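You operate a simulated robot arm through the tools that you are given. There is no shell and no other tool.

The job below is to be done with a simulated robot arm. You get a single attempt, and the scene is never put back.

## Task
Take the capped cylinder out of the jig and put everything back.
Fine: arm aside, caps on their marked plates, lock free, clamp drawn back, cylinder in the green tray.

The check looks at the end state, three seconds after you hand in, the way a careful person would. Anything else that was tipped, shoved, dropped, spilled or broken makes it a failure. Lids that push on must go on centred and level and be pressed home; caps that screw on are set level and turned clockwise until they are tight.

## Robot
A 7-joint arm with a two-finger parallel gripper, fixed in place. Base frame: the origin is on the floor under the middle of its stand, x ahead of it, y to its left, z up. Lengths are in m, angles in rad, forces in N, time in s.
It reaches about 1.058 m from its shoulder. Its first joint turns from -2.897 to 2.897 rad. Payload 4.4 kg.
The tool frame sits at the grasp point between the pads (the TCP): z along the fingers, y along the line on which they close. The tips reach 0.023 m beyond it. Largest opening 0.094 m; finger width 0.038, thickness 0.01; the body of the gripper, 0.054 by 0.096 m, starts 0.039 m behind the TCP.
Orientation is that of the tool frame in the base frame, as [roll, pitch, yaw] about the fixed x, y, z axes, in that order (R = Rz(yaw) Ry(pitch) Rx(roll)). With the fingers straight down and closing along the base's y, the tool's x points along the base's -x, its y along +y and its z along -z.

## Interface
- The arm moves only by the tool drive_tool. Its argument "targets" is one flat list of numbers, 7 for each row, row after row: the shift along the tool's x, y, z in m, then the turn, a rotation vector about the tool's x, y, z in rad, then the opening, from 0 (shut) to 1 (fully open). In form: [x, y, z, rx, ry, rz, jaw, x, y, z, rx, ry, rz, jaw, ...]. A call has 1 to 20 rows; each row is the pose to reach, as a shift and turn from the pose commanded when the call began, along the tool's axes at that moment. A row lasts 0.2 s, in which the tool goes at most 0.05 m and 0.15 rad; a call with a longer step from one row to the next is refused whole, and so is a gripper value outside its range. Where a pose cannot be reached the arm comes as near as it can. A force on the tool above 90 N (or 10 N above the force at the start of the call, whichever is more), or a blocked arm, ends the call early, and 0.2 s more pass. The fingers move at their own pace (about 0.108 m/s each) and stop on an object; they squeeze with about 24 N. The grip force told is the motor's: it shows also when the fingers shut on nothing. Time passes only in rows, and 0.2 s behind the last, so rows that repeat a pose let the fingers close. It gives the time, the measured TCP pose, the force on the tool (base axes), the opening and the grip force at its end, in the units of the frame above (readings bear some noise), with the torque about the TCP (base axes, N m) and any sound that the robot's microphone picked up.
- Cameras (640 x 400 px; columns grow to the right, rows downward): "scene" is fixed at [0.3858, 0.4924, 1.6308]; the picture's right is [-1.00, 0.00, 0.00], its down [0.00, 0.61, -0.79] and it looks along [-0.00, -0.79, -0.61] (base axes); focal length 214 px, centre (320, 200). "wrist" rides on the gripper at [0.086, 0.016, -0.075] in the tool frame; the picture's right is [-0.18, 0.98, 0.00], its down [-0.58, -0.11, -0.81] and it looks along [-0.79, -0.15, 0.59] (tool axes); focal length 243 px, centre (320, 200). There is no depth. A picture from a camera that has moved, and an enlarged one, comes with that camera's place and axes in the base frame and with its lens. The place of the scene camera against the robot may be out by one fixed shift of up to 0.025 m in any direction.
- get_image(camera): a new picture of that camera. The clock stands still meanwhile.
- close_up(camera, box): a new picture of the part [left, top, right, bottom] of that camera's present view, enlarged. The clock stands still meanwhile.
- finish_job(): hands the job in; it is judged then, once.

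Nothing tells you positions but the pictures and the camera data. Unless the task says otherwise, let go and move clear before handing in.

The tools are called after ">>>" as a command line: name --argument value ..., lists and objects as JSON in quotes. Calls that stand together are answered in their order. drive_tool: Moves the arm, as the interface text tells. Its arguments: {"type":"object","properties":{"targets":{"type":"array","items":{"type":"number"}}},"required":["targets"]} The other tools are called the same way: get_image (camera) takes a picture; close_up (camera, box) takes an enlarged picture of a part of a camera's view; finish_job () hands the job in.

At the start:

```text
time_s: 0.0
position: [0.346, 0.2689, 1.3966]
orientation: [3.141, -0.002, 3.141]
force: [0.1, -0.1, 0.4]
torque: [-0.04, 0.0, -0.01]
opening: 0.094
gripper_force: 0.1
```

scene: 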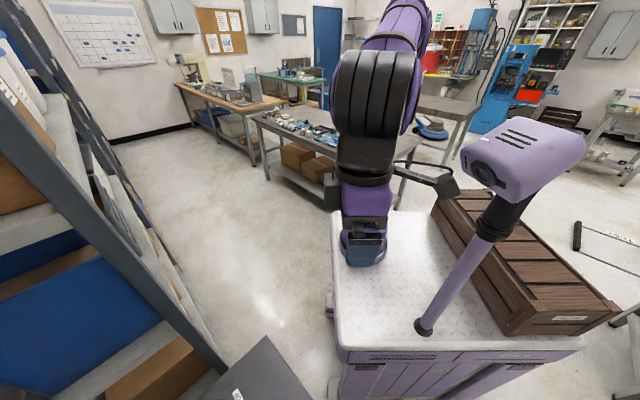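
wrist: 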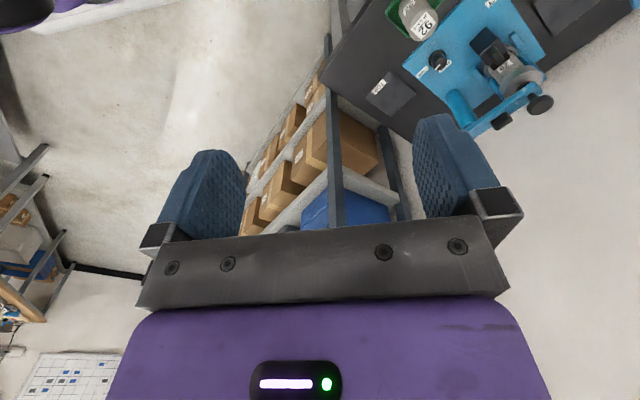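

The scene camera looks mostly at the robot's own stand. The wrist camera shows the blue jig on a dark table at its upper right, so I'll take fresh pictures and close-ups before moving.

>>> get_image --camera "wrist"

>>> close_up --camera "wrist" --box '[320, 0, 640, 200]'

>>> get_image --camera "scene"

```text
taken
camera wrist: at [0.2593, 0.2848, 1.4709], right [0.18, 0.98, 0.0], down [0.58, -0.11, 0.81], along [0.79, -0.15, -0.59], focal length 243 px, centre (320, 200)
```

wrist: 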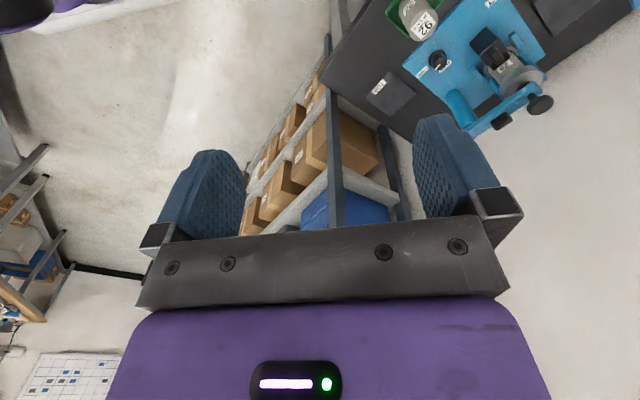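

```text
2.00 times, centred on (480, 100) of wrist
camera zoom: at [0.2593, 0.2848, 1.4709], right [0.18, 0.98, 0.0], down [0.58, -0.11, 0.81], along [0.79, -0.15, -0.59], focal length 485 px, centre (0, 400)
```

zoom: 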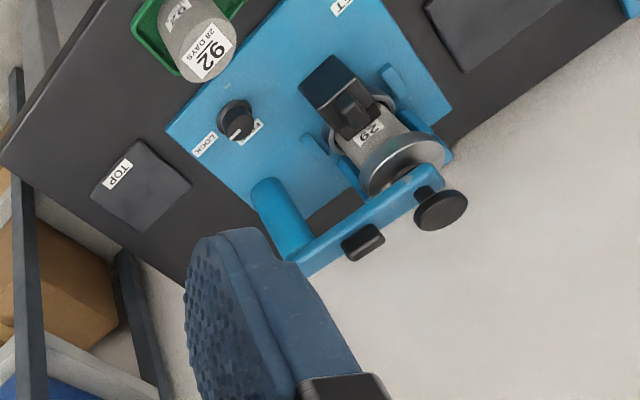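

```text
taken
```

scene: 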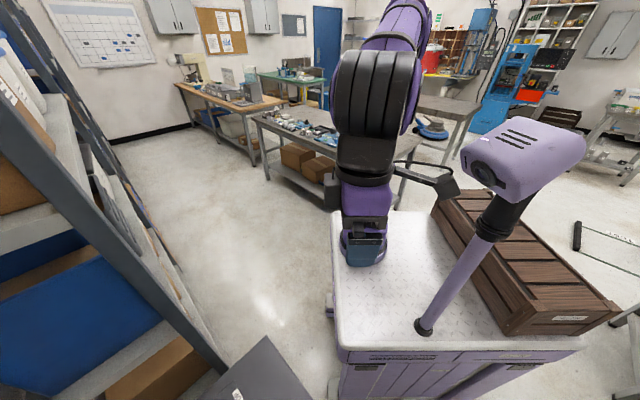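

The jig sits on a dark table ahead and to the left of the robot, roughly at x 0.6, y 0.6. I'll yaw the hand so the wrist camera faces it.

>>> drive_tool --targets '[0, 0, 0, 0, 0, -0.14, 1, 0, 0, 0, 0, 0, -0.28, 1, 0, 0, 0, 0, 0, -0.42, 1, 0, 0, 0, 0, 0, -0.56, 1, 0, 0, 0, 0, 0, -0.7, 1, 0, 0, 0, 0, 0, -0.84, 1]'

>>> get_image --camera "wrist"

```text
time_s: 1.4
position: [0.3457, 0.2698, 1.3978]
orientation: [-3.141, -0.001, -2.298]
force: [0.0, 0.1, 0.5]
torque: [-0.01, -0.01, 0.0]
opening: 0.0944
gripper_force: 0.1
```

```text
taken
camera wrist: at [0.2758, 0.2149, 1.4714], right [-0.61, 0.79, 0.0], down [0.47, 0.36, 0.81], along [0.64, 0.49, -0.59], focal length 243 px, centre (320, 200)
```

wrist: 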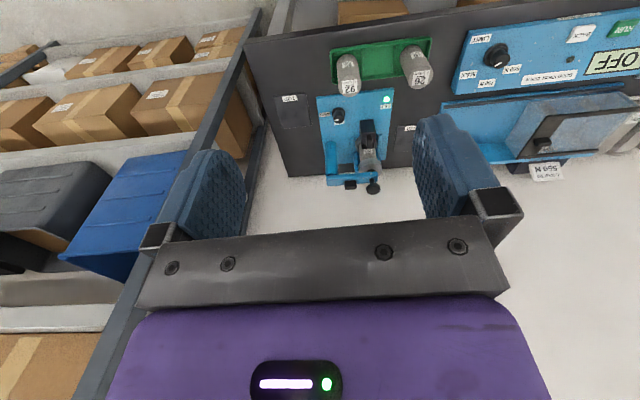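

The table is turned about 45°, with the tray on the robot's side and the jig beyond it; the wrist picture comes out upside down. I'll take close-ups of the parts.

>>> close_up --camera "wrist" --box '[260, 20, 460, 200]'

>>> close_up --camera "wrist" --box '[430, 0, 640, 200]'

```text
2.22 times, centred on (360, 110) of wrist
camera zoom: at [0.2758, 0.2149, 1.4714], right [-0.61, 0.79, 0.0], down [0.47, 0.36, 0.81], along [0.64, 0.49, -0.59], focal length 539 px, centre (231, 400)
```

zoom: 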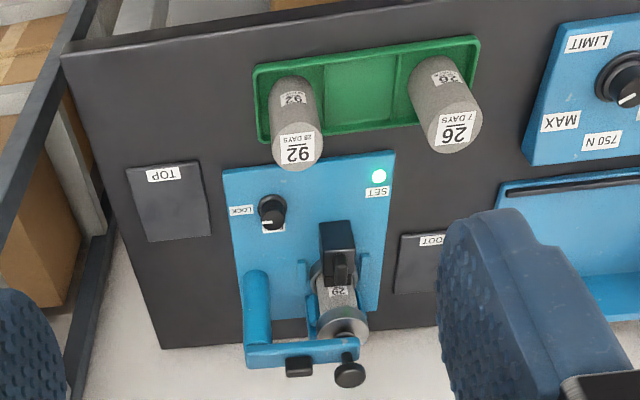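

```text
2.00 times, centred on (535, 100) of wrist
camera zoom: at [0.2758, 0.2149, 1.4714], right [-0.61, 0.79, 0.0], down [0.47, 0.36, 0.81], along [0.64, 0.49, -0.59], focal length 485 px, centre (-110, 400)
```

zoom: 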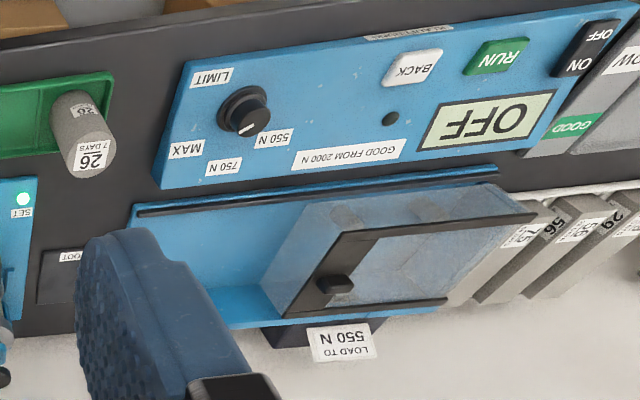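

The green tray has three slots: 92 on the left, the middle empty, 26 on the right. The jig holds cylinder 29 under a swing arm, with a black lock knob, a clamp and the TOP plate on the left. I'll move the camera closer.

>>> drive_tool --targets '[-0.034, 0.007, 0.025, 0, 0, 0.01, 1, -0.068, 0.014, 0.05, 0, 0, 0.02, 1, -0.102, 0.021, 0.075, 0, 0, 0.03, 1, -0.136, 0.028, 0.1, 0, 0, 0.04, 1, -0.17, 0.035, 0.125, 0, 0, 0.05, 1, -0.204, 0.042, 0.148, 0, 0, 0.058, 1]'

>>> get_image --camera "wrist"

>>> get_image --camera "scene"

```text
time_s: 2.8
position: [0.4528, 0.4484, 1.2517]
orientation: [-3.141, 0.003, -2.359]
force: [-0.4, -0.7, 1.7]
torque: [0.08, -0.04, 0.01]
opening: 0.0941
gripper_force: 0.1
```

```text
taken
camera wrist: at [0.3782, 0.3979, 1.3243], right [-0.56, 0.83, 0.0], down [0.49, 0.33, 0.81], along [0.67, 0.45, -0.59], focal length 243 px, centre (320, 200)
```

wrist: 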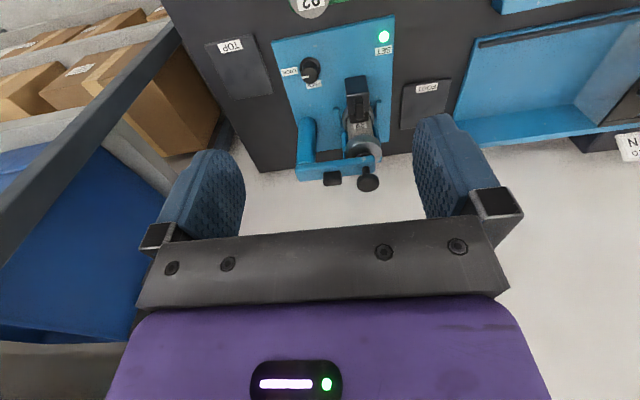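

```text
taken
```

scene: 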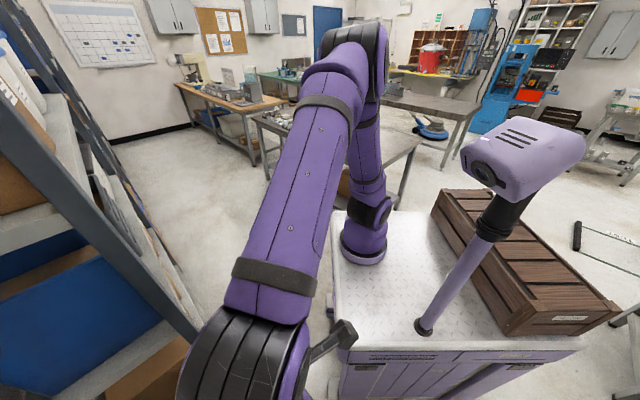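

>>> close_up --camera "wrist" --box '[260, 0, 460, 200]'

>>> close_up --camera "wrist" --box '[290, 60, 400, 195]'

```text
2.00 times, centred on (360, 100) of wrist
camera zoom: at [0.3782, 0.3979, 1.3243], right [-0.56, 0.83, 0.0], down [0.49, 0.33, 0.81], along [0.67, 0.45, -0.59], focal length 485 px, centre (240, 400)
```

zoom: 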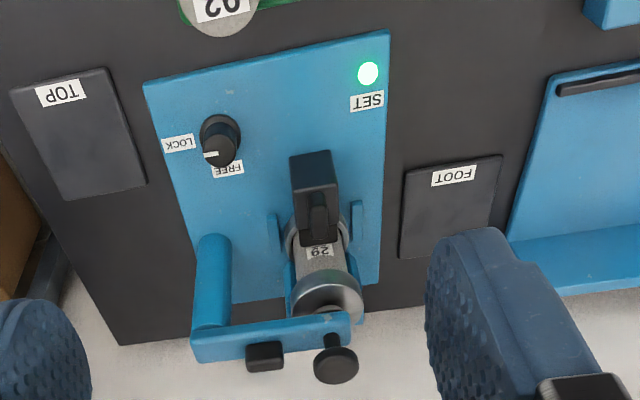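

```text
2.96 times, centred on (345, 128) of wrist
camera zoom: at [0.3782, 0.3979, 1.3243], right [-0.56, 0.83, 0.0], down [0.49, 0.33, 0.81], along [0.67, 0.45, -0.59], focal length 719 px, centre (246, 415)
```

zoom: 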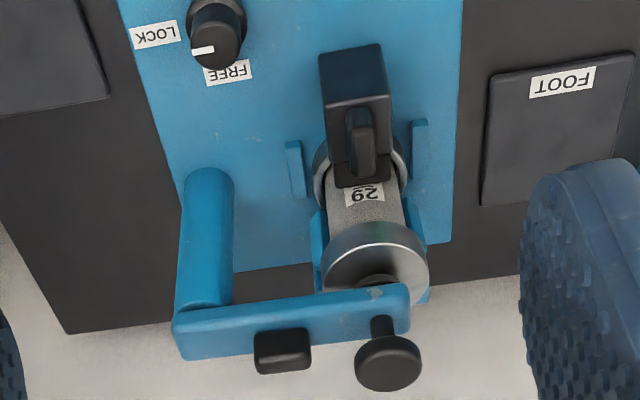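

From two views the table top is near z 0.866 and the jig's arm knob near (0.604, 0.652, 1.046). The plates read TOP and FOOT, and the cylinders are about 0.047 across and 0.09 tall. Next I'll go lower and tilt the hand for a side-on look.

>>> drive_tool --targets '[0.008, 0.006, 0.03, 0, -0.12, 0, 1, 0.016, 0.012, 0.06, 0, -0.24, 0, 1, 0.024, 0.018, 0.09, 0, -0.36, 0, 1, 0.032, 0.024, 0.12, 0, -0.48, 0, 1, 0.04, 0.03, 0.15, 0, -0.6, 0, 1]'

>>> get_image --camera "wrist"

>>> close_up --camera "wrist" --box '[240, 40, 420, 220]'

```text
time_s: 4.0
position: [0.3993, 0.4447, 1.1011]
orientation: [3.14, 0.602, -2.354]
force: [-2.3, 0.7, 0.5]
torque: [0.02, -0.17, -0.1]
opening: 0.0941
gripper_force: 0.1
```

```text
taken
camera wrist: at [0.3066, 0.3741, 1.1124], right [-0.59, 0.8, 0.1], down [0.09, -0.06, 0.99], along [0.8, 0.6, -0.04], focal length 243 px, centre (320, 200)
```

wrist: 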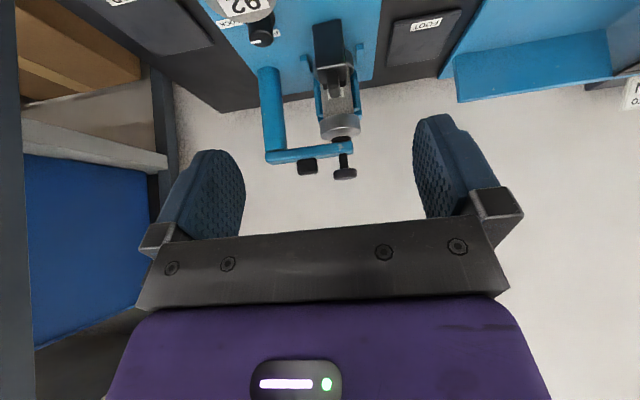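

```text
2.22 times, centred on (330, 130) of wrist
camera zoom: at [0.3066, 0.3741, 1.1124], right [-0.59, 0.8, 0.1], down [0.09, -0.06, 0.99], along [0.8, 0.6, -0.04], focal length 539 px, centre (298, 356)
```

zoom: 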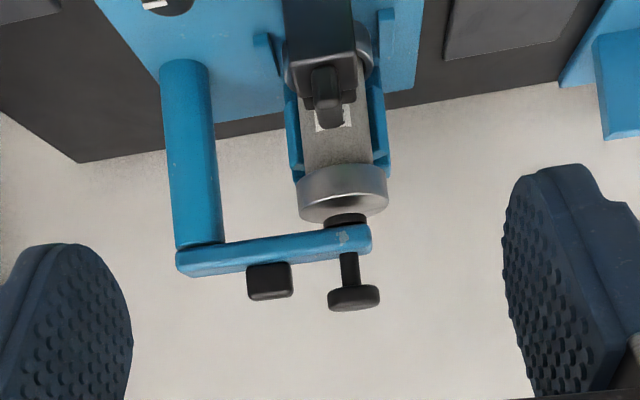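

The view is clear: a steel top cap about 0.07 m across, an arm from the post carrying a screw spindle and a black tab, and a clamp block on the robot's side. I'll swing the hand to the robot's right for a side view of the clamp and the foot cap.

>>> drive_tool --targets '[-0.0109, -0.0265, 0.0075, -0.0771, 0, -0.1123, 1, -0.0218, -0.0531, 0.015, -0.1542, 0, -0.2246, 1, -0.0327, -0.0796, 0.0225, -0.2313, 0, -0.3369, 1, -0.0436, -0.1062, 0.03, -0.3084, 0, -0.4492, 1, -0.0545, -0.1327, 0.0375, -0.3855, 0, -0.5615, 1, -0.0654, -0.1592, 0.045, -0.4626, 0, -0.6738, 1, -0.0763, -0.1858, 0.0525, -0.5397, 0, -0.7861, 1, -0.0872, -0.2123, 0.06, -0.617, 0, -0.898, 1]'

>>> get_image --camera "wrist"

>>> close_up --camera "wrist" --box '[220, 20, 440, 220]'

```text
time_s: 5.8
position: [0.6268, 0.3676, 1.1009]
orientation: [3.141, 0.599, -1.267]
force: [-1.0, -0.9, -1.0]
torque: [-0.01, -0.01, -0.05]
opening: 0.0938
gripper_force: 0.0
```

```text
taken
camera wrist: at [0.644, 0.2535, 1.111], right [-0.98, -0.15, 0.11], down [0.1, 0.06, 0.99], along [-0.15, 0.99, -0.04], focal length 243 px, centre (320, 200)
```

wrist: 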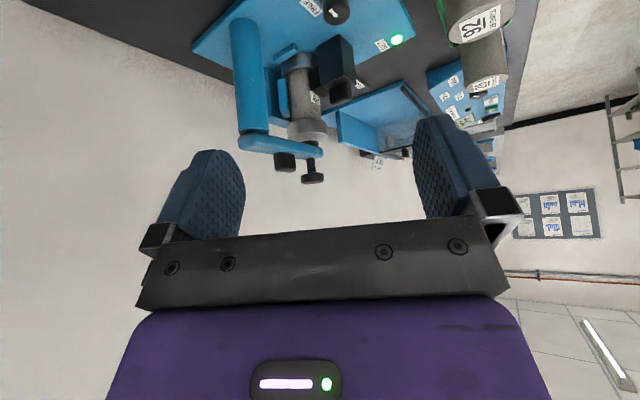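

```text
2.00 times, centred on (330, 120) of wrist
camera zoom: at [0.644, 0.2535, 1.111], right [-0.98, -0.15, 0.11], down [0.1, 0.06, 0.99], along [-0.15, 0.99, -0.04], focal length 485 px, centre (300, 360)
```

zoom: 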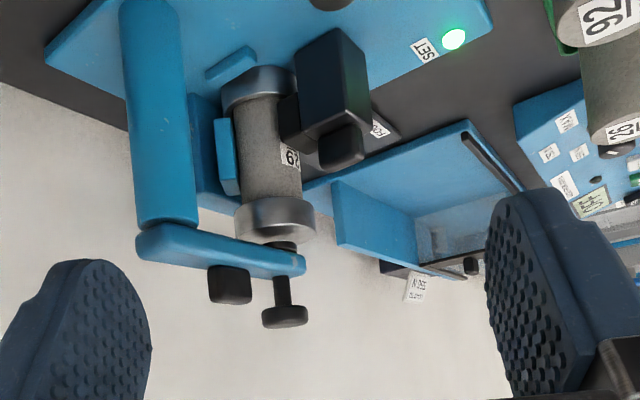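

>>> close_up --camera "wrist" --box '[260, 20, 360, 110]'

>>> close_up --camera "wrist" --box '[230, 90, 350, 190]'

>>> close_up --camera "wrist" --box '[280, 0, 420, 80]'

```text
4.44 times, centred on (310, 65) of wrist
camera zoom: at [0.644, 0.2535, 1.111], right [-0.98, -0.15, 0.11], down [0.1, 0.06, 0.99], along [-0.15, 0.99, -0.04], focal length 1078 px, centre (364, 800)
```

zoom: 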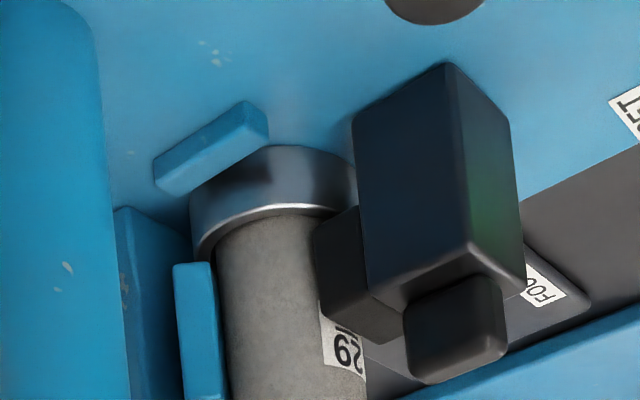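

```text
4.00 times, centred on (290, 140) of wrist
camera zoom: at [0.644, 0.2535, 1.111], right [-0.98, -0.15, 0.11], down [0.1, 0.06, 0.99], along [-0.15, 0.99, -0.04], focal length 970 px, centre (440, 440)
```

zoom: 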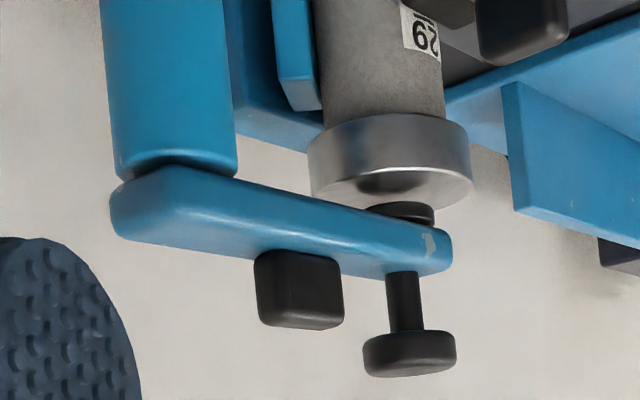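

```text
4.57 times, centred on (350, 40) of wrist
camera zoom: at [0.644, 0.2535, 1.111], right [-0.98, -0.15, 0.11], down [0.1, 0.06, 0.99], along [-0.15, 0.99, -0.04], focal length 1109 px, centre (183, 931)
```

zoom: 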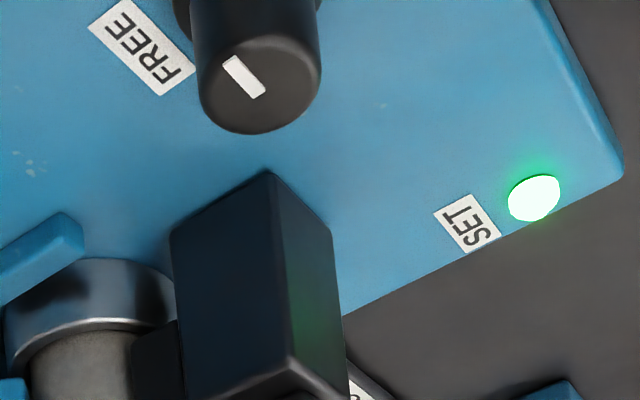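

Side view: the pad sits over the steel top cap, the foot cap is at the base, and the lock knob points to LOCK. The arm's tab is near (0.636, 0.602, 1.039) and the post axis near (0.673, 0.566). I'll bring the hand upright above the tab to refine that position before gripping it.

>>> drive_tool --targets '[-0.009, 0, -0.0132, 0, 0.12, 0, 1, -0.018, 0, -0.0264, 0, 0.24, 0, 1, -0.027, 0, -0.0396, 0, 0.36, 0, 1, -0.036, 0, -0.0528, 0, 0.48, 0, 1, -0.045, 0, -0.066, 0, 0.6, 0, 1]'

>>> drive_tool --targets '[-0.0368, -0.0131, 0.0017, 0, 0, -0.08, 1, -0.0735, -0.0262, 0.0033, 0, 0, -0.16, 1, -0.1103, -0.0393, 0.005, 0, 0, -0.24, 1, -0.1471, -0.0524, 0.0067, 0, 0, -0.32, 1, -0.1838, -0.0655, 0.0083, 0, 0, -0.4, 1, -0.2206, -0.0786, 0.01, 0, 0, -0.482, 1, -0.2206, -0.0786, 0.01, 0, 0, -0.482, 1]'

>>> get_image --camera "wrist"

```text
time_s: 7.0
position: [0.6286, 0.3645, 1.1773]
orientation: [3.139, 0.0, -1.274]
force: [0.4, -0.8, 0.4]
torque: [0.04, 0.06, 0.01]
opening: 0.0939
gripper_force: 0.1
```

```text
time_s: 8.6
position: [0.6348, 0.602, 1.1688]
orientation: [-3.141, 0.002, -0.787]
force: [-0.1, 0.4, 0.2]
torque: [0.0, 0.0, 0.0]
opening: 0.0939
gripper_force: 0.0
```

```text
taken
camera wrist: at [0.6843, 0.5277, 1.2428], right [-0.83, -0.56, 0.0], down [-0.33, 0.49, 0.81], along [-0.46, 0.67, -0.59], focal length 243 px, centre (320, 200)
```

wrist: 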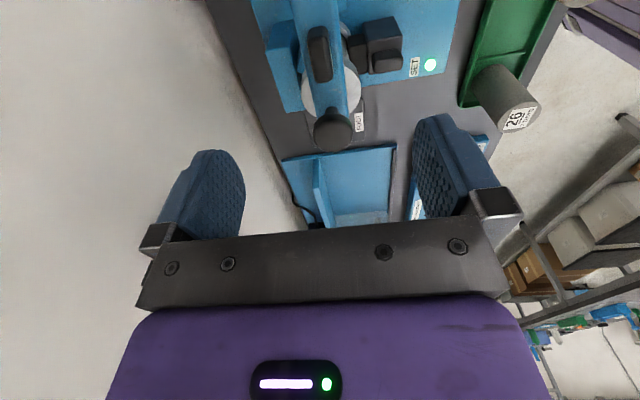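

>>> close_up --camera "wrist" --box '[260, 0, 440, 160]'

```text
2.50 times, centred on (350, 80) of wrist
camera zoom: at [0.6843, 0.5277, 1.2428], right [-0.83, -0.56, 0.0], down [-0.33, 0.49, 0.81], along [-0.46, 0.67, -0.59], focal length 606 px, centre (245, 500)
```

zoom: 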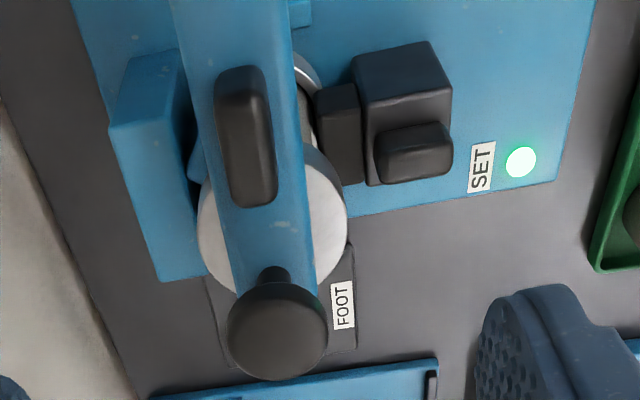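

The tab is about 0.017 m wide by 0.034 m long, right under the hand. I'll lower to about z 1.055, keeping the fingertips above the arm's top face, and look again.

>>> drive_tool --targets '[0, 0.001, 0.03, 0, 0, 0, 1, 0, 0.002, 0.06, 0, 0, 0, 1, 0, 0.002, 0.085, 0, 0, 0, 1, 0, 0.002, 0.1, 0, 0, 0, 1, 0, 0.002, 0.113, 0, 0, 0, 1, 0, 0.002, 0.113, 0, 0, 0, 1]'

>>> get_image --camera "wrist"

```text
time_s: 10.0
position: [0.6342, 0.5983, 1.0568]
orientation: [3.141, 0.002, -0.787]
force: [0.6, -0.8, 0.8]
torque: [-0.02, 0.0, -0.02]
opening: 0.0938
gripper_force: 0.0
```

```text
taken
camera wrist: at [0.6826, 0.5258, 1.1301], right [-0.83, -0.56, 0.0], down [-0.33, 0.49, 0.81], along [-0.46, 0.67, -0.59], focal length 243 px, centre (320, 200)
```

wrist: 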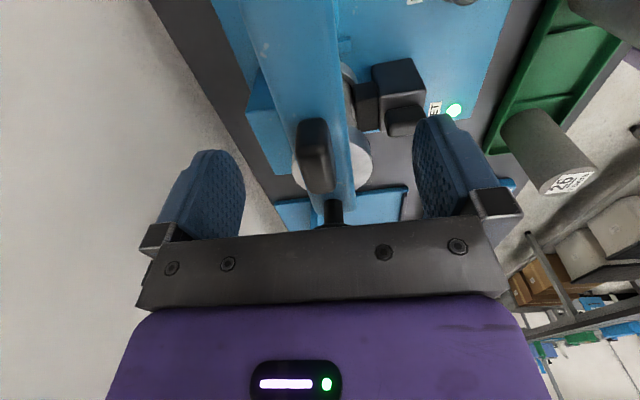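

The tab sits between the open fingers with the arm clear below. I'll close on it.

>>> drive_tool --targets '[0, 0, 0.003, 0, 0, 0, 1, 0, 0, 0.003, 0, 0, 0, 0, 0, 0, 0.003, 0, 0, 0, 0, 0, 0, 0.003, 0, 0, 0, 0, 0, 0, 0.003, 0, 0, 0, 0]'

>>> get_image --camera "wrist"

```text
time_s: 11.2
position: [0.6345, 0.5999, 1.0535]
orientation: [3.14, 0.002, -0.788]
force: [11.6, 12.1, -0.7]
torque: [0.38, -0.08, 0.89]
opening: 0.016
gripper_force: 45.1
```

```text
taken
camera wrist: at [0.6838, 0.5263, 1.1269], right [-0.83, -0.56, 0.0], down [-0.33, 0.49, 0.81], along [-0.45, 0.67, -0.59], focal length 243 px, centre (320, 200)
```

wrist: 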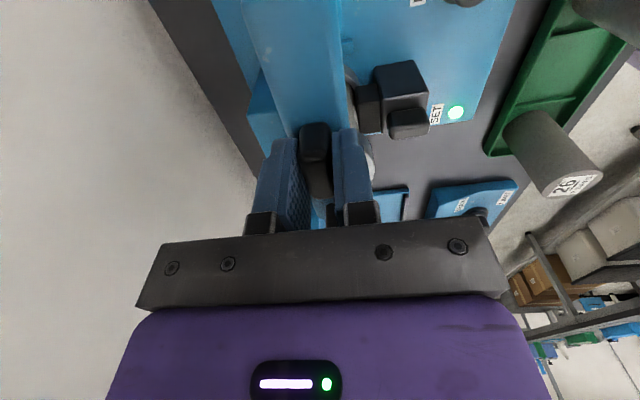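

The fingers hold the tab (opening 0.016). I'll try a small clockwise swing about the post, away from the robot, and watch the force.

>>> drive_tool --targets '[0.0001, -0.0026, 0, 0, 0, 0.05, 0, 0.00026, -0.00514, 0, 0, 0, 0.1, 0, 0.0006, -0.0077, 0, 0, 0, 0.15, 0]'

>>> get_image --camera "wrist"

```text
time_s: 12.0
position: [0.6406, 0.6049, 1.0536]
orientation: [-3.14, 0.002, -0.937]
force: [8.6, 13.6, 10.4]
torque: [-0.24, -0.41, 0.82]
opening: 0.0157
gripper_force: 45.1
```

```text
taken
camera wrist: at [0.6781, 0.5246, 1.1269], right [-0.9, -0.43, 0.0], down [-0.25, 0.53, 0.81], along [-0.35, 0.73, -0.59], focal length 243 px, centre (320, 200)
```

wrist: 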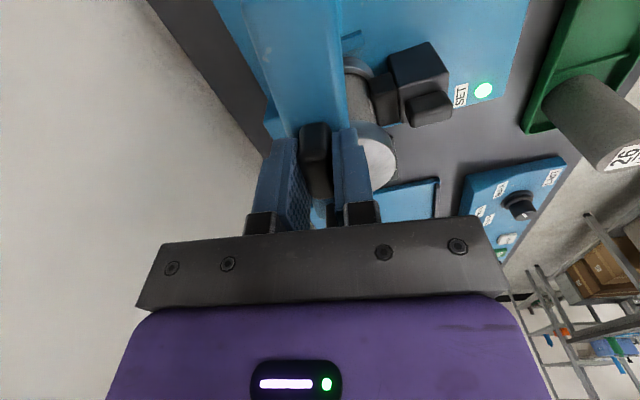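

The arm swings freely with the grip. I'll continue along the arc.

>>> drive_tool --targets '[0.0004, -0.0062, 0, 0, 0, 0.12, 0, 0.0015, -0.0122, 0, 0, 0, 0.24, 0, 0.0033, -0.0181, 0, 0, 0, 0.36, 0, 0.0058, -0.0238, 0, 0, 0, 0.48, 0, 0.009, -0.0291, 0, 0, 0, 0.6, 0, 0.0128, -0.034, 0, 0, 0, 0.72, 0]'

>>> get_image --camera "wrist"

```text
time_s: 13.4
position: [0.6749, 0.6146, 1.0533]
orientation: [3.14, 0.002, -1.661]
force: [-0.9, 13.6, 14.3]
torque: [1.03, -0.4, -0.09]
opening: 0.016
gripper_force: 45.2
```

```text
taken
camera wrist: at [0.6507, 0.5289, 1.1269], right [-0.96, 0.27, 0.0], down [0.16, 0.57, 0.81], along [0.22, 0.78, -0.59], focal length 243 px, centre (320, 200)
```

wrist: 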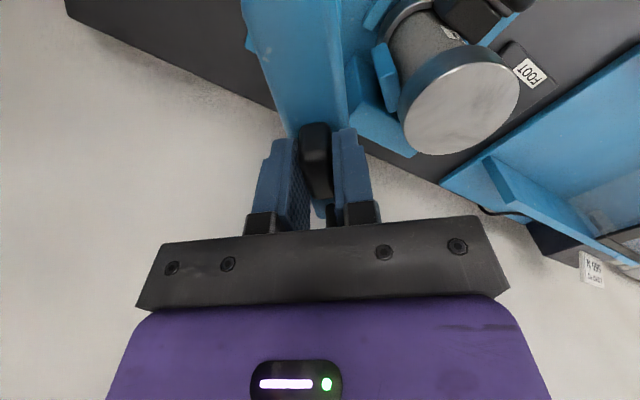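

>>> drive_tool --targets '[-0.0006, -0.0062, 0, 0, 0, 0.12, 0, 0.0, -0.0122, 0, 0, 0, 0.24, 0, 0.0018, -0.0181, 0, 0, 0, 0.36, 0, 0.0043, -0.0238, 0, 0, 0, 0.48, 0, 0.0075, -0.0291, 0, 0, 0, 0.6, 0, 0.0113, -0.034, 0, 0, 0, 0.72, 0, 0.0113, -0.034, 0, 0, 0, 0.72, 0]'

>>> get_image --camera "wrist"

```text
time_s: 15.0
position: [0.7073, 0.6, 1.0526]
orientation: [3.139, -0.001, -2.378]
force: [-17.5, -6.3, 12.8]
torque: [-0.6, -0.07, 1.63]
opening: 0.0166
gripper_force: 44.7
```

```text
taken
camera wrist: at [0.6323, 0.5509, 1.1269], right [-0.55, 0.84, 0.0], down [0.5, 0.32, 0.81], along [0.67, 0.44, -0.59], focal length 243 px, centre (320, 200)
```

wrist: 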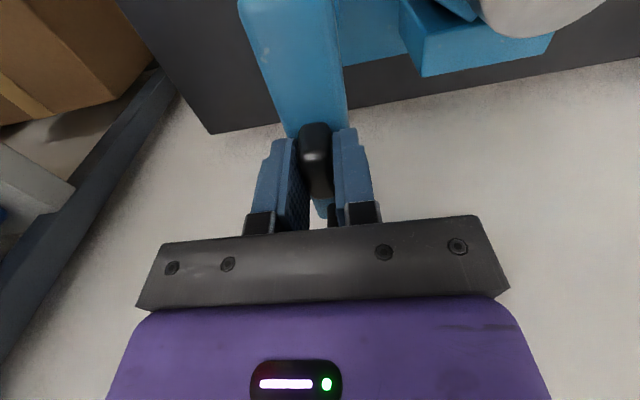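

The arm now points away from the robot, about 91° round, and the hinge resists there. I'll let go, lift clear and check that it stays.

>>> drive_tool --targets '[0, 0, 0, 0, 0, 0, 0.3, 0, 0, 0, 0, 0, 0, 0.5, 0, 0, -0.03, 0, 0, 0, 0.6, 0, 0, -0.07, 0, 0, 0, 0.8, 0.03, 0, -0.11, 0, 0, 0, 1, 0.07, 0, -0.15, 0, 0, 0, 1]'

>>> get_image --camera "wrist"

```text
refused: row 6 steps farther than a row can; nothing moved
```

```text
taken
camera wrist: at [0.6323, 0.5509, 1.1269], right [-0.55, 0.84, 0.0], down [0.5, 0.32, 0.81], along [0.67, 0.44, -0.59], focal length 243 px, centre (320, 200)
```

wrist: 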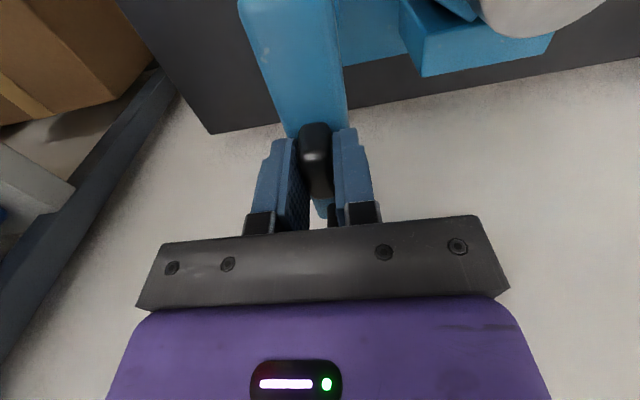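

>>> drive_tool --targets '[0, 0, 0, 0, 0, 0, 0.3, 0, 0, 0, 0, 0, 0, 0.5, 0, 0, -0.03, 0, 0, 0, 0.6, 0, 0, -0.06, 0, 0, 0, 0.8, 0.03, 0, -0.09, 0, 0, 0, 1, 0.06, 0, -0.12, 0, 0, 0, 1, 0.09, 0, -0.15, 0, 0, 0, 1]'

>>> get_image --camera "wrist"

```text
time_s: 16.6
position: [0.6429, 0.5391, 1.2011]
orientation: [3.139, -0.002, -2.38]
force: [0.8, 0.6, -0.2]
torque: [-0.02, 0.04, 0.0]
opening: 0.0941
gripper_force: 0.1
```

```text
taken
camera wrist: at [0.5692, 0.4892, 1.276], right [-0.55, 0.84, 0.0], down [0.5, 0.32, 0.8], along [0.67, 0.44, -0.59], focal length 243 px, centre (320, 200)
```

wrist: 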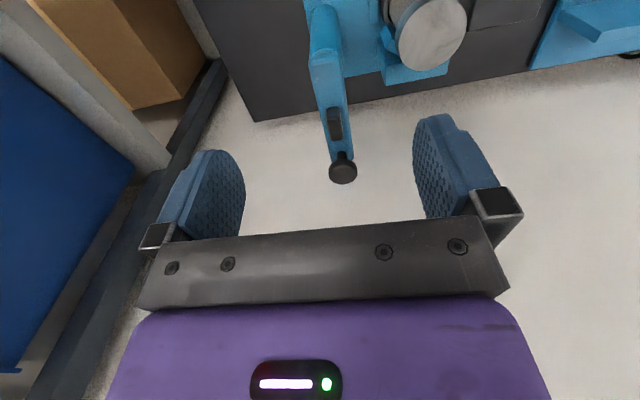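

The arm stays swung aside. Next I'll line up behind the top cap and measure it closely.

>>> drive_tool --targets '[0.0196, 0.0364, 0, 0, 0, -0.008, 1, 0.0392, 0.0729, 0, 0, 0, -0.016, 1, 0.0588, 0.1093, 0, 0, 0, -0.024, 1, 0.0588, 0.1093, 0, 0, 0, -0.024, 1]'

>>> get_image --camera "wrist"

>>> close_up --camera "wrist" --box '[250, 0, 410, 160]'

```text
time_s: 17.6
position: [0.5243, 0.575, 1.2015]
orientation: [3.139, -0.002, -2.355]
force: [0.2, 0.8, -0.7]
torque: [0.0, 0.02, 0.03]
opening: 0.0939
gripper_force: 0.1
```

```text
taken
camera wrist: at [0.4524, 0.5246, 1.2766], right [-0.57, 0.82, 0.0], down [0.49, 0.34, 0.81], along [0.66, 0.46, -0.59], focal length 243 px, centre (320, 200)
```

wrist: 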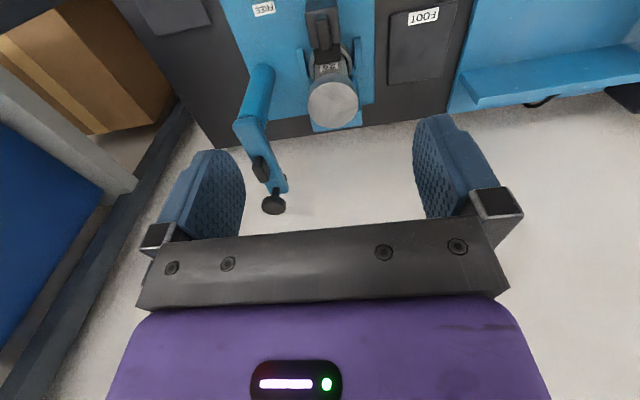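

```text
2.50 times, centred on (330, 80) of wrist
camera zoom: at [0.4524, 0.5246, 1.2766], right [-0.57, 0.82, 0.0], down [0.49, 0.34, 0.81], along [0.66, 0.46, -0.59], focal length 606 px, centre (295, 500)
```

zoom: 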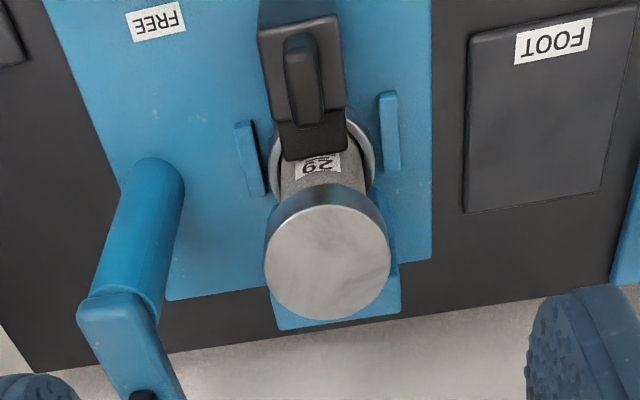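

The top cap is about 0.065 m wide, centred near (0.592, 0.641) and spanning z 0.969–0.990. I'll move above it with the fingers closing across the jig, then check before descending.

>>> drive_tool --targets '[-0.032, 0, 0.034, 0, 0, 0, 1, -0.064, -0.001, 0.068, 0, 0, 0, 1, -0.0956, -0.001, 0.1015, 0, 0, 0, 1, -0.0956, -0.001, 0.14, 0, 0, 0, 1, -0.0956, -0.001, 0.14, 0, 0, 0, 1]'

>>> get_image --camera "wrist"

```text
time_s: 18.8
position: [0.5955, 0.6413, 1.0596]
orientation: [3.138, 0.0, -2.354]
force: [-0.9, 0.3, 0.7]
torque: [0.0, 0.03, 0.01]
opening: 0.0943
gripper_force: 0.0
```

```text
taken
camera wrist: at [0.5218, 0.591, 1.1332], right [-0.57, 0.82, 0.0], down [0.49, 0.33, 0.81], along [0.66, 0.46, -0.59], focal length 243 px, centre (320, 200)
```

wrist: 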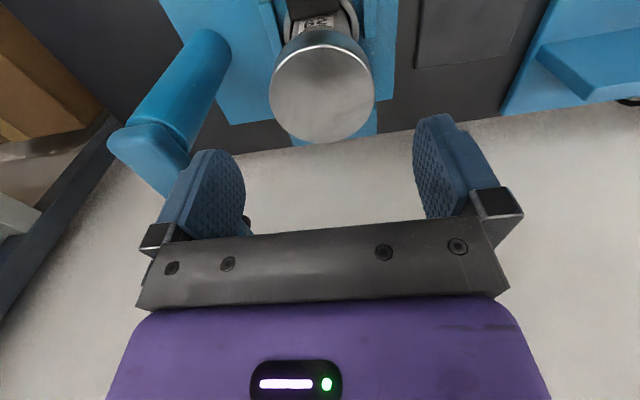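

The cap lies centred between the fingers to within a few mm. I'll make a small correction and lower onto its sides.

>>> drive_tool --targets '[0.004, 0.002, 0.02, 0, 0, 0, 1, 0.004, 0.002, 0.04, 0, 0, 0, 1, 0.004, 0.002, 0.055, 0, 0, 0, 1, 0.004, 0.002, 0.065, 0, 0, 0, 1, 0.004, 0.002, 0.065, 0, 0, 0, 1]'

>>> get_image --camera "wrist"

```text
time_s: 20.0
position: [0.5889, 0.6416, 0.9963]
orientation: [3.141, -0.002, -2.354]
force: [-1.1, -0.4, -0.3]
torque: [-0.06, 0.0, -0.01]
opening: 0.0941
gripper_force: 0.1
```

```text
taken
camera wrist: at [0.516, 0.591, 1.0714], right [-0.57, 0.82, 0.0], down [0.49, 0.34, 0.81], along [0.66, 0.46, -0.59], focal length 243 px, centre (320, 200)
```

wrist: 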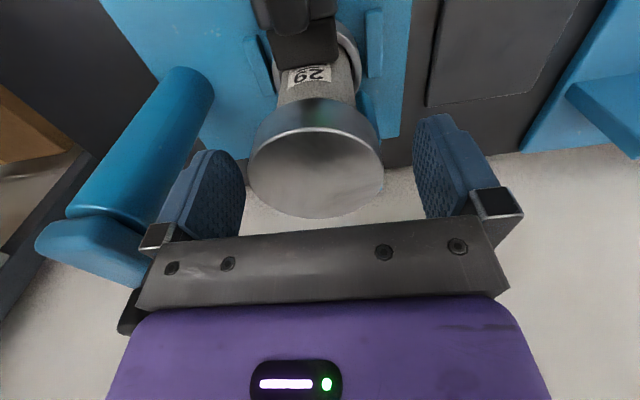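

The hand is at the cap's height and the cap is centred to within 2 mm. I'll adjust and close on it.

>>> drive_tool --targets '[0, -0.002, 0.003, 0, 0, 0, 1, 0, -0.002, 0.003, 0, 0, 0, 0.3, 0, -0.002, 0.003, 0, 0, 0, 0.3, 0, -0.002, 0.003, 0, 0, 0, 0.3, 0, -0.002, 0.003, 0, 0, 0, 0]'

>>> get_image --camera "wrist"

```text
time_s: 21.2
position: [0.5903, 0.6399, 0.9959]
orientation: [3.141, -0.001, -2.354]
force: [0.6, -0.4, 0.1]
torque: [0.04, 0.01, -0.01]
opening: 0.066
gripper_force: 23.4
```

```text
taken
camera wrist: at [0.5175, 0.5895, 1.0688], right [-0.57, 0.82, 0.0], down [0.49, 0.34, 0.81], along [0.66, 0.46, -0.59], focal length 243 px, centre (320, 200)
```

wrist: 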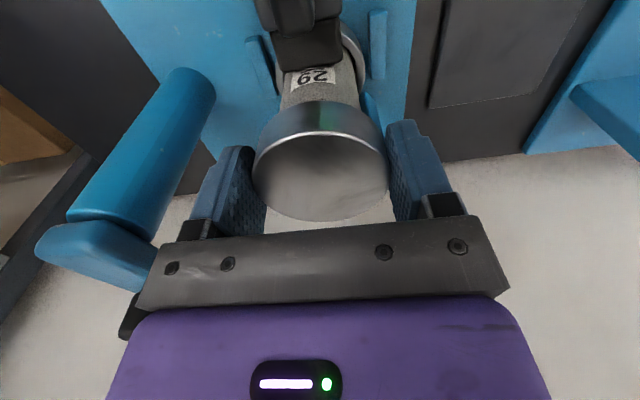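

The cap is gripped at 0.066. I'll lift it straight up slowly while the clamp still holds the cylinder.

>>> drive_tool --targets '[0, 0, -0.005, 0, 0, 0, 0, 0, 0, -0.012, 0, 0, 0, 0, 0, 0, -0.02, 0, 0, 0, 0, 0, 0, -0.03, 0, 0, 0, 0, 0, 0, -0.045, 0, 0, 0, 0]'

>>> get_image --camera "wrist"

```text
time_s: 22.4
position: [0.5907, 0.6386, 1.0391]
orientation: [3.141, -0.002, -2.354]
force: [0.0, -0.1, -3.7]
torque: [-0.03, 0.05, 0.01]
opening: 0.0653
gripper_force: 24.2
```

```text
taken
camera wrist: at [0.5175, 0.5888, 1.1134], right [-0.57, 0.82, 0.0], down [0.49, 0.34, 0.81], along [0.66, 0.46, -0.59], focal length 243 px, centre (320, 200)
```

wrist: 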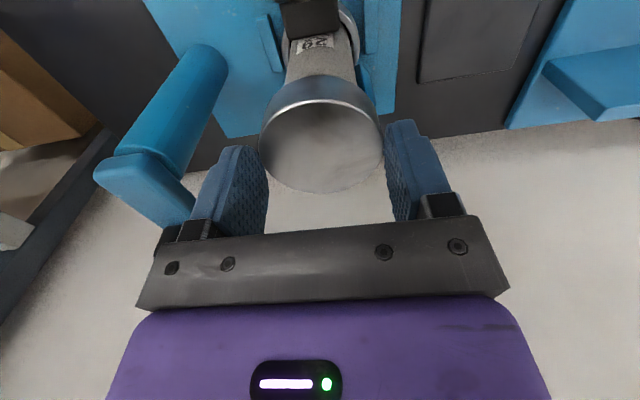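

The cap appears to have slipped within the fingers as the hand rose. I'll look closer before doing anything else.

>>> close_up --camera "wrist" --box '[240, 0, 400, 120]'

>>> close_up --camera "wrist" --box '[200, 60, 460, 240]'

```text
3.33 times, centred on (320, 60) of wrist
camera zoom: at [0.5175, 0.5888, 1.1134], right [-0.57, 0.82, 0.0], down [0.49, 0.34, 0.81], along [0.66, 0.46, -0.59], focal length 809 px, centre (320, 667)
```

zoom: 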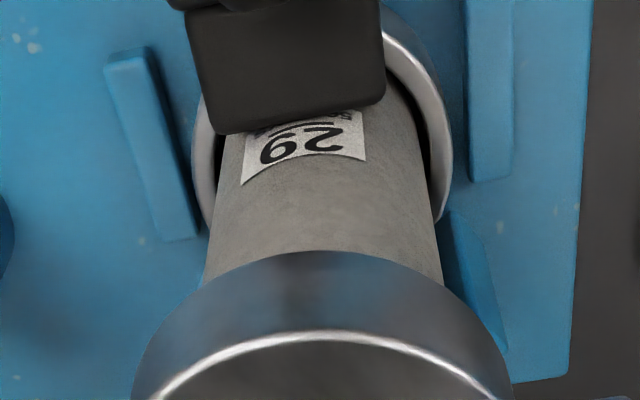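

```text
2.22 times, centred on (330, 150) of wrist
camera zoom: at [0.5175, 0.5888, 1.1134], right [-0.57, 0.82, 0.0], down [0.49, 0.34, 0.81], along [0.66, 0.46, -0.59], focal length 539 px, centre (298, 311)
```

zoom: 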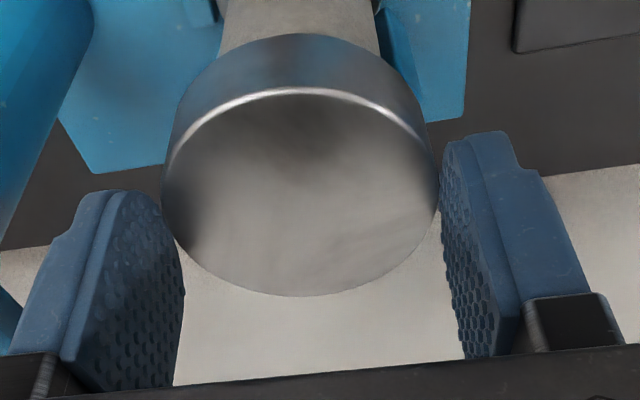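

The cap rose roughly 22 mm but slid to the very tips of the fingers, so lifting on would risk dropping it. I'll lower gently to reseat it on the cylinder, then take a deeper grip.

>>> drive_tool --targets '[0, 0, 0.004, 0, 0, 0, 0, 0, 0, 0.008, 0, 0, 0, 0, 0, 0, 0.012, 0, 0, 0, 0, 0, 0, 0.016, 0, 0, 0, 0, 0, 0, 0.02, 0, 0, 0, 0]'

>>> get_image --camera "wrist"

>>> close_up --camera "wrist" --box '[200, 40, 440, 240]'

```text
time_s: 23.6
position: [0.5895, 0.6403, 1.0191]
orientation: [3.14, 0.0, -2.355]
force: [-0.2, -0.1, -3.7]
torque: [0.01, -0.01, -0.03]
opening: 0.0652
gripper_force: 24.5
```

```text
taken
camera wrist: at [0.5165, 0.5892, 1.0932], right [-0.57, 0.82, 0.0], down [0.49, 0.33, 0.81], along [0.66, 0.46, -0.59], focal length 243 px, centre (320, 200)
```

wrist: 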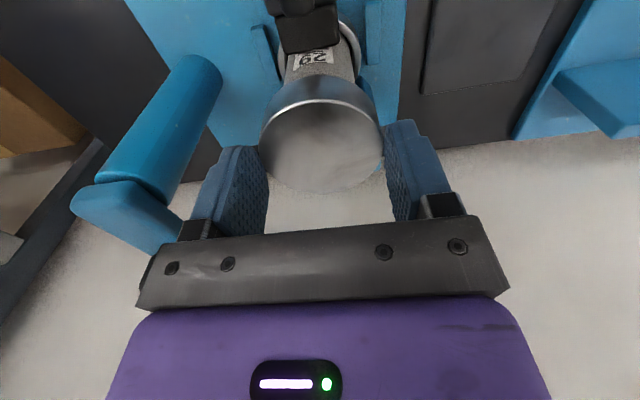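

```text
2.00 times, centred on (320, 140) of wrist
camera zoom: at [0.5165, 0.5892, 1.0932], right [-0.57, 0.82, 0.0], down [0.49, 0.33, 0.81], along [0.66, 0.46, -0.59], focal length 485 px, centre (320, 320)
```

zoom: 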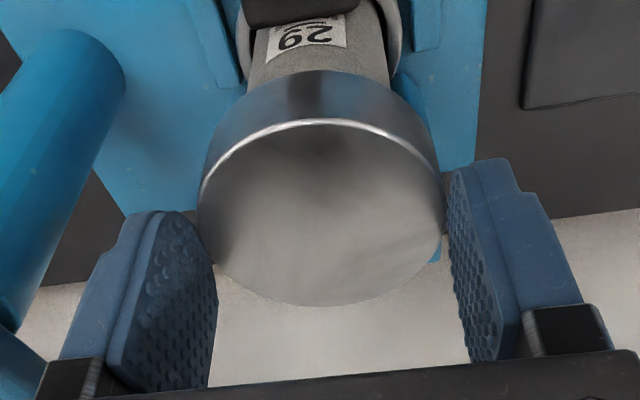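

>>> drive_tool --targets '[0, 0, 0.002, 0, 0, 0, 0, 0, 0, 0.004, 0, 0, 0, 0, 0, 0, 0.006, 0, 0, 0, 0]'

>>> close_up --camera "wrist" --box '[200, 40, 440, 240]'

```text
time_s: 24.4
position: [0.5894, 0.64, 1.017]
orientation: [3.139, 0.002, -2.353]
force: [-1.6, -1.5, 18.2]
torque: [-0.16, 0.15, -0.01]
opening: 0.0657
gripper_force: 24.3
```

```text
2.00 times, centred on (320, 140) of wrist
camera zoom: at [0.5168, 0.5887, 1.0896], right [-0.57, 0.82, 0.0], down [0.49, 0.33, 0.81], along [0.66, 0.46, -0.59], focal length 485 px, centre (320, 320)
```

zoom: 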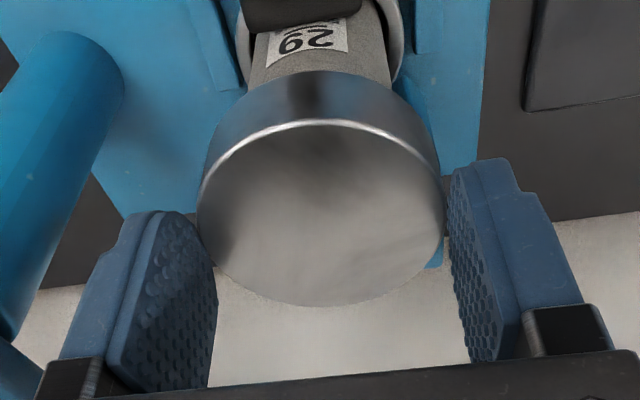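

The push force shows the cap is seated again. I'll open, go about 25 mm lower so the pads cover the whole cap side, and regrip.

>>> drive_tool --targets '[0, 0, -0.004, 0, 0, 0, 1, 0, 0, -0.004, 0, 0, 0, 1, 0, 0, 0.01, 0, 0, 0, 1, 0, 0, 0.018, 0, 0, 0, 1, 0, 0, 0.024, 0, 0, 0, 1, 0, 0, 0.024, 0, 0, 0, 1]'

>>> close_up --camera "wrist" --box '[200, 40, 440, 240]'

```text
time_s: 25.8
position: [0.5912, 0.6398, 0.991]
orientation: [3.139, -0.001, -2.353]
force: [-0.7, 0.0, -0.9]
torque: [-0.02, -0.02, 0.01]
opening: 0.094
gripper_force: 0.0
```

```text
2.00 times, centred on (320, 140) of wrist
camera zoom: at [0.518, 0.5893, 1.0638], right [-0.57, 0.82, 0.0], down [0.49, 0.34, 0.81], along [0.66, 0.46, -0.59], focal length 485 px, centre (320, 320)
```

zoom: 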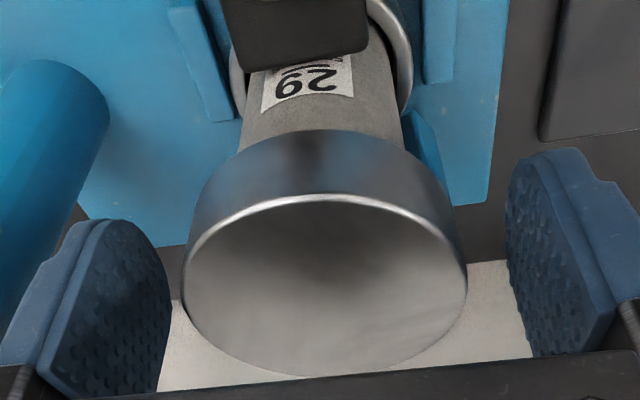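

>>> drive_tool --targets '[0, 0, 0, 0, 0, 0, 0, 0, 0, 0, 0, 0, 0, 0, 0, 0, 0, 0, 0, 0, 0, 0, 0, 0, 0, 0, 0.06, 0, 0, 0, -0.001, 0, 0, 0.12, 0, 0, 0, -0.003, 0, 0, 0.06, 0, 0, 0, -0.005, 0, 0, 0, 0]'

>>> close_up --camera "wrist" --box '[200, 40, 440, 240]'

```text
time_s: 27.4
position: [0.5904, 0.6398, 0.9929]
orientation: [3.14, -0.002, -2.353]
force: [0.5, 0.4, -3.9]
torque: [-0.02, 0.03, 0.01]
opening: 0.0658
gripper_force: 23.6
```

```text
2.00 times, centred on (320, 140) of wrist
camera zoom: at [0.5179, 0.5892, 1.0679], right [-0.57, 0.82, 0.0], down [0.49, 0.34, 0.81], along [0.66, 0.46, -0.59], focal length 485 px, centre (320, 320)
```

zoom: 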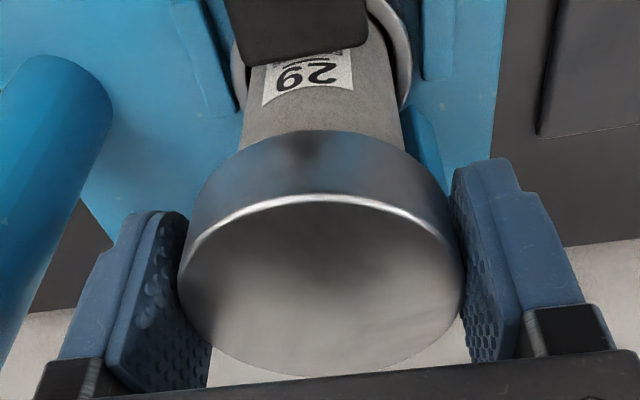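

The full weight (about 3.8 N) is now in a deep grip with no slip so far. I'll lift slowly.

>>> drive_tool --targets '[0, 0, -0.004, 0, 0, 0, 0, 0, 0, -0.008, 0, 0, 0, 0, 0, 0, -0.012, 0, 0, 0, 0, 0, 0, -0.017, 0, 0, 0, 0, 0, 0, -0.022, 0, 0, 0, 0, 0, 0, -0.028, 0, 0, 0, 0, 0, 0, -0.035, 0, 0, 0, 0]'

>>> close_up --camera "wrist" --box '[200, 0, 440, 240]'

```text
time_s: 29.0
position: [0.5907, 0.6403, 1.0287]
orientation: [3.141, -0.002, -2.355]
force: [0.0, -0.1, -3.7]
torque: [-0.05, 0.02, -0.01]
opening: 0.0657
gripper_force: 23.9
```

```text
1.67 times, centred on (320, 120) of wrist
camera zoom: at [0.5182, 0.5896, 1.1034], right [-0.57, 0.82, 0.0], down [0.49, 0.33, 0.81], along [0.66, 0.46, -0.59], focal length 404 px, centre (320, 333)
```

zoom: 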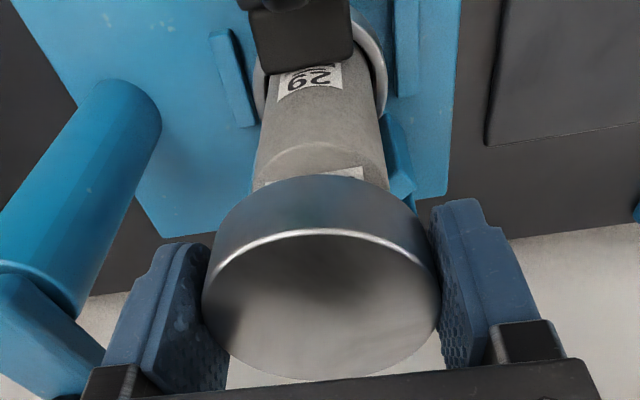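

The cap is clear of the cylinder with no slip, and the cylinder is still held by the clamp. I'll raise it and carry it towards the TOP plate, stopping short to sight the plate.

>>> drive_tool --targets '[0, 0, -0.03, 0, 0, 0, 0, 0, 0, -0.065, 0, 0, 0, 0, 0, 0, -0.1, 0, 0, 0, 0, 0.0289, -0.0256, -0.1, 0, 0, 0, 0, 0.0577, -0.0512, -0.1, 0, 0, 0, 0, 0.0866, -0.0768, -0.1, 0, 0, 0, 0, 0.1154, -0.1024, -0.1, 0, 0, 0, 0, 0.1443, -0.1279, -0.1, 0, 0, 0, 0, 0.1731, -0.1535, -0.1, 0, 0, 0, 0, 0.202, -0.1791, -0.1, 0, 0, 0, 0, 0.2308, -0.2047, -0.1, 0, 0, 0, 0, 0.2308, -0.2047, -0.1, 0, 0, 0, 0]'

>>> get_image --camera "wrist"

>>> close_up --camera "wrist" --box '[220, 0, 420, 130]'

```text
time_s: 31.8
position: [0.6144, 0.2905, 1.1182]
orientation: [-3.116, -0.019, -2.462]
force: [0.6, -0.2, -3.3]
torque: [-0.01, 0.04, -0.01]
opening: 0.0659
gripper_force: 24.1
stopped in row 12: the arm was blocked; the commanded pose is now the measured one
```

```text
taken
camera wrist: at [0.537, 0.2499, 1.1932], right [-0.47, 0.88, -0.03], down [0.52, 0.31, 0.8], along [0.71, 0.36, -0.6], focal length 243 px, centre (320, 200)
```

wrist: 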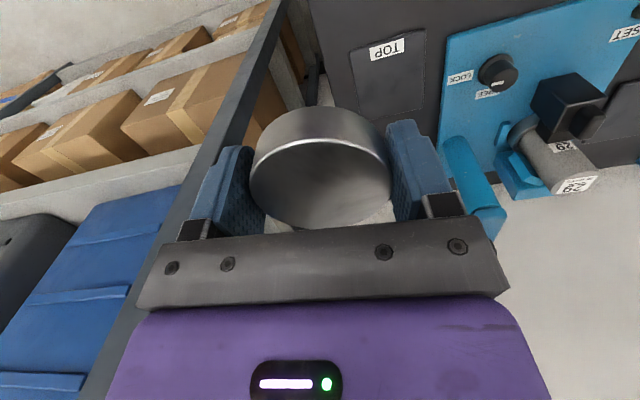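

```text
3.08 times, centred on (320, 65) of wrist
camera zoom: at [0.537, 0.2499, 1.1932], right [-0.47, 0.88, -0.03], down [0.52, 0.31, 0.8], along [0.71, 0.36, -0.6], focal length 746 px, centre (320, 615)
```

zoom: 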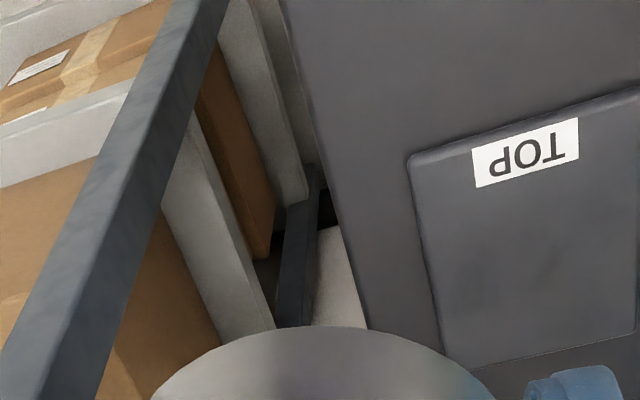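

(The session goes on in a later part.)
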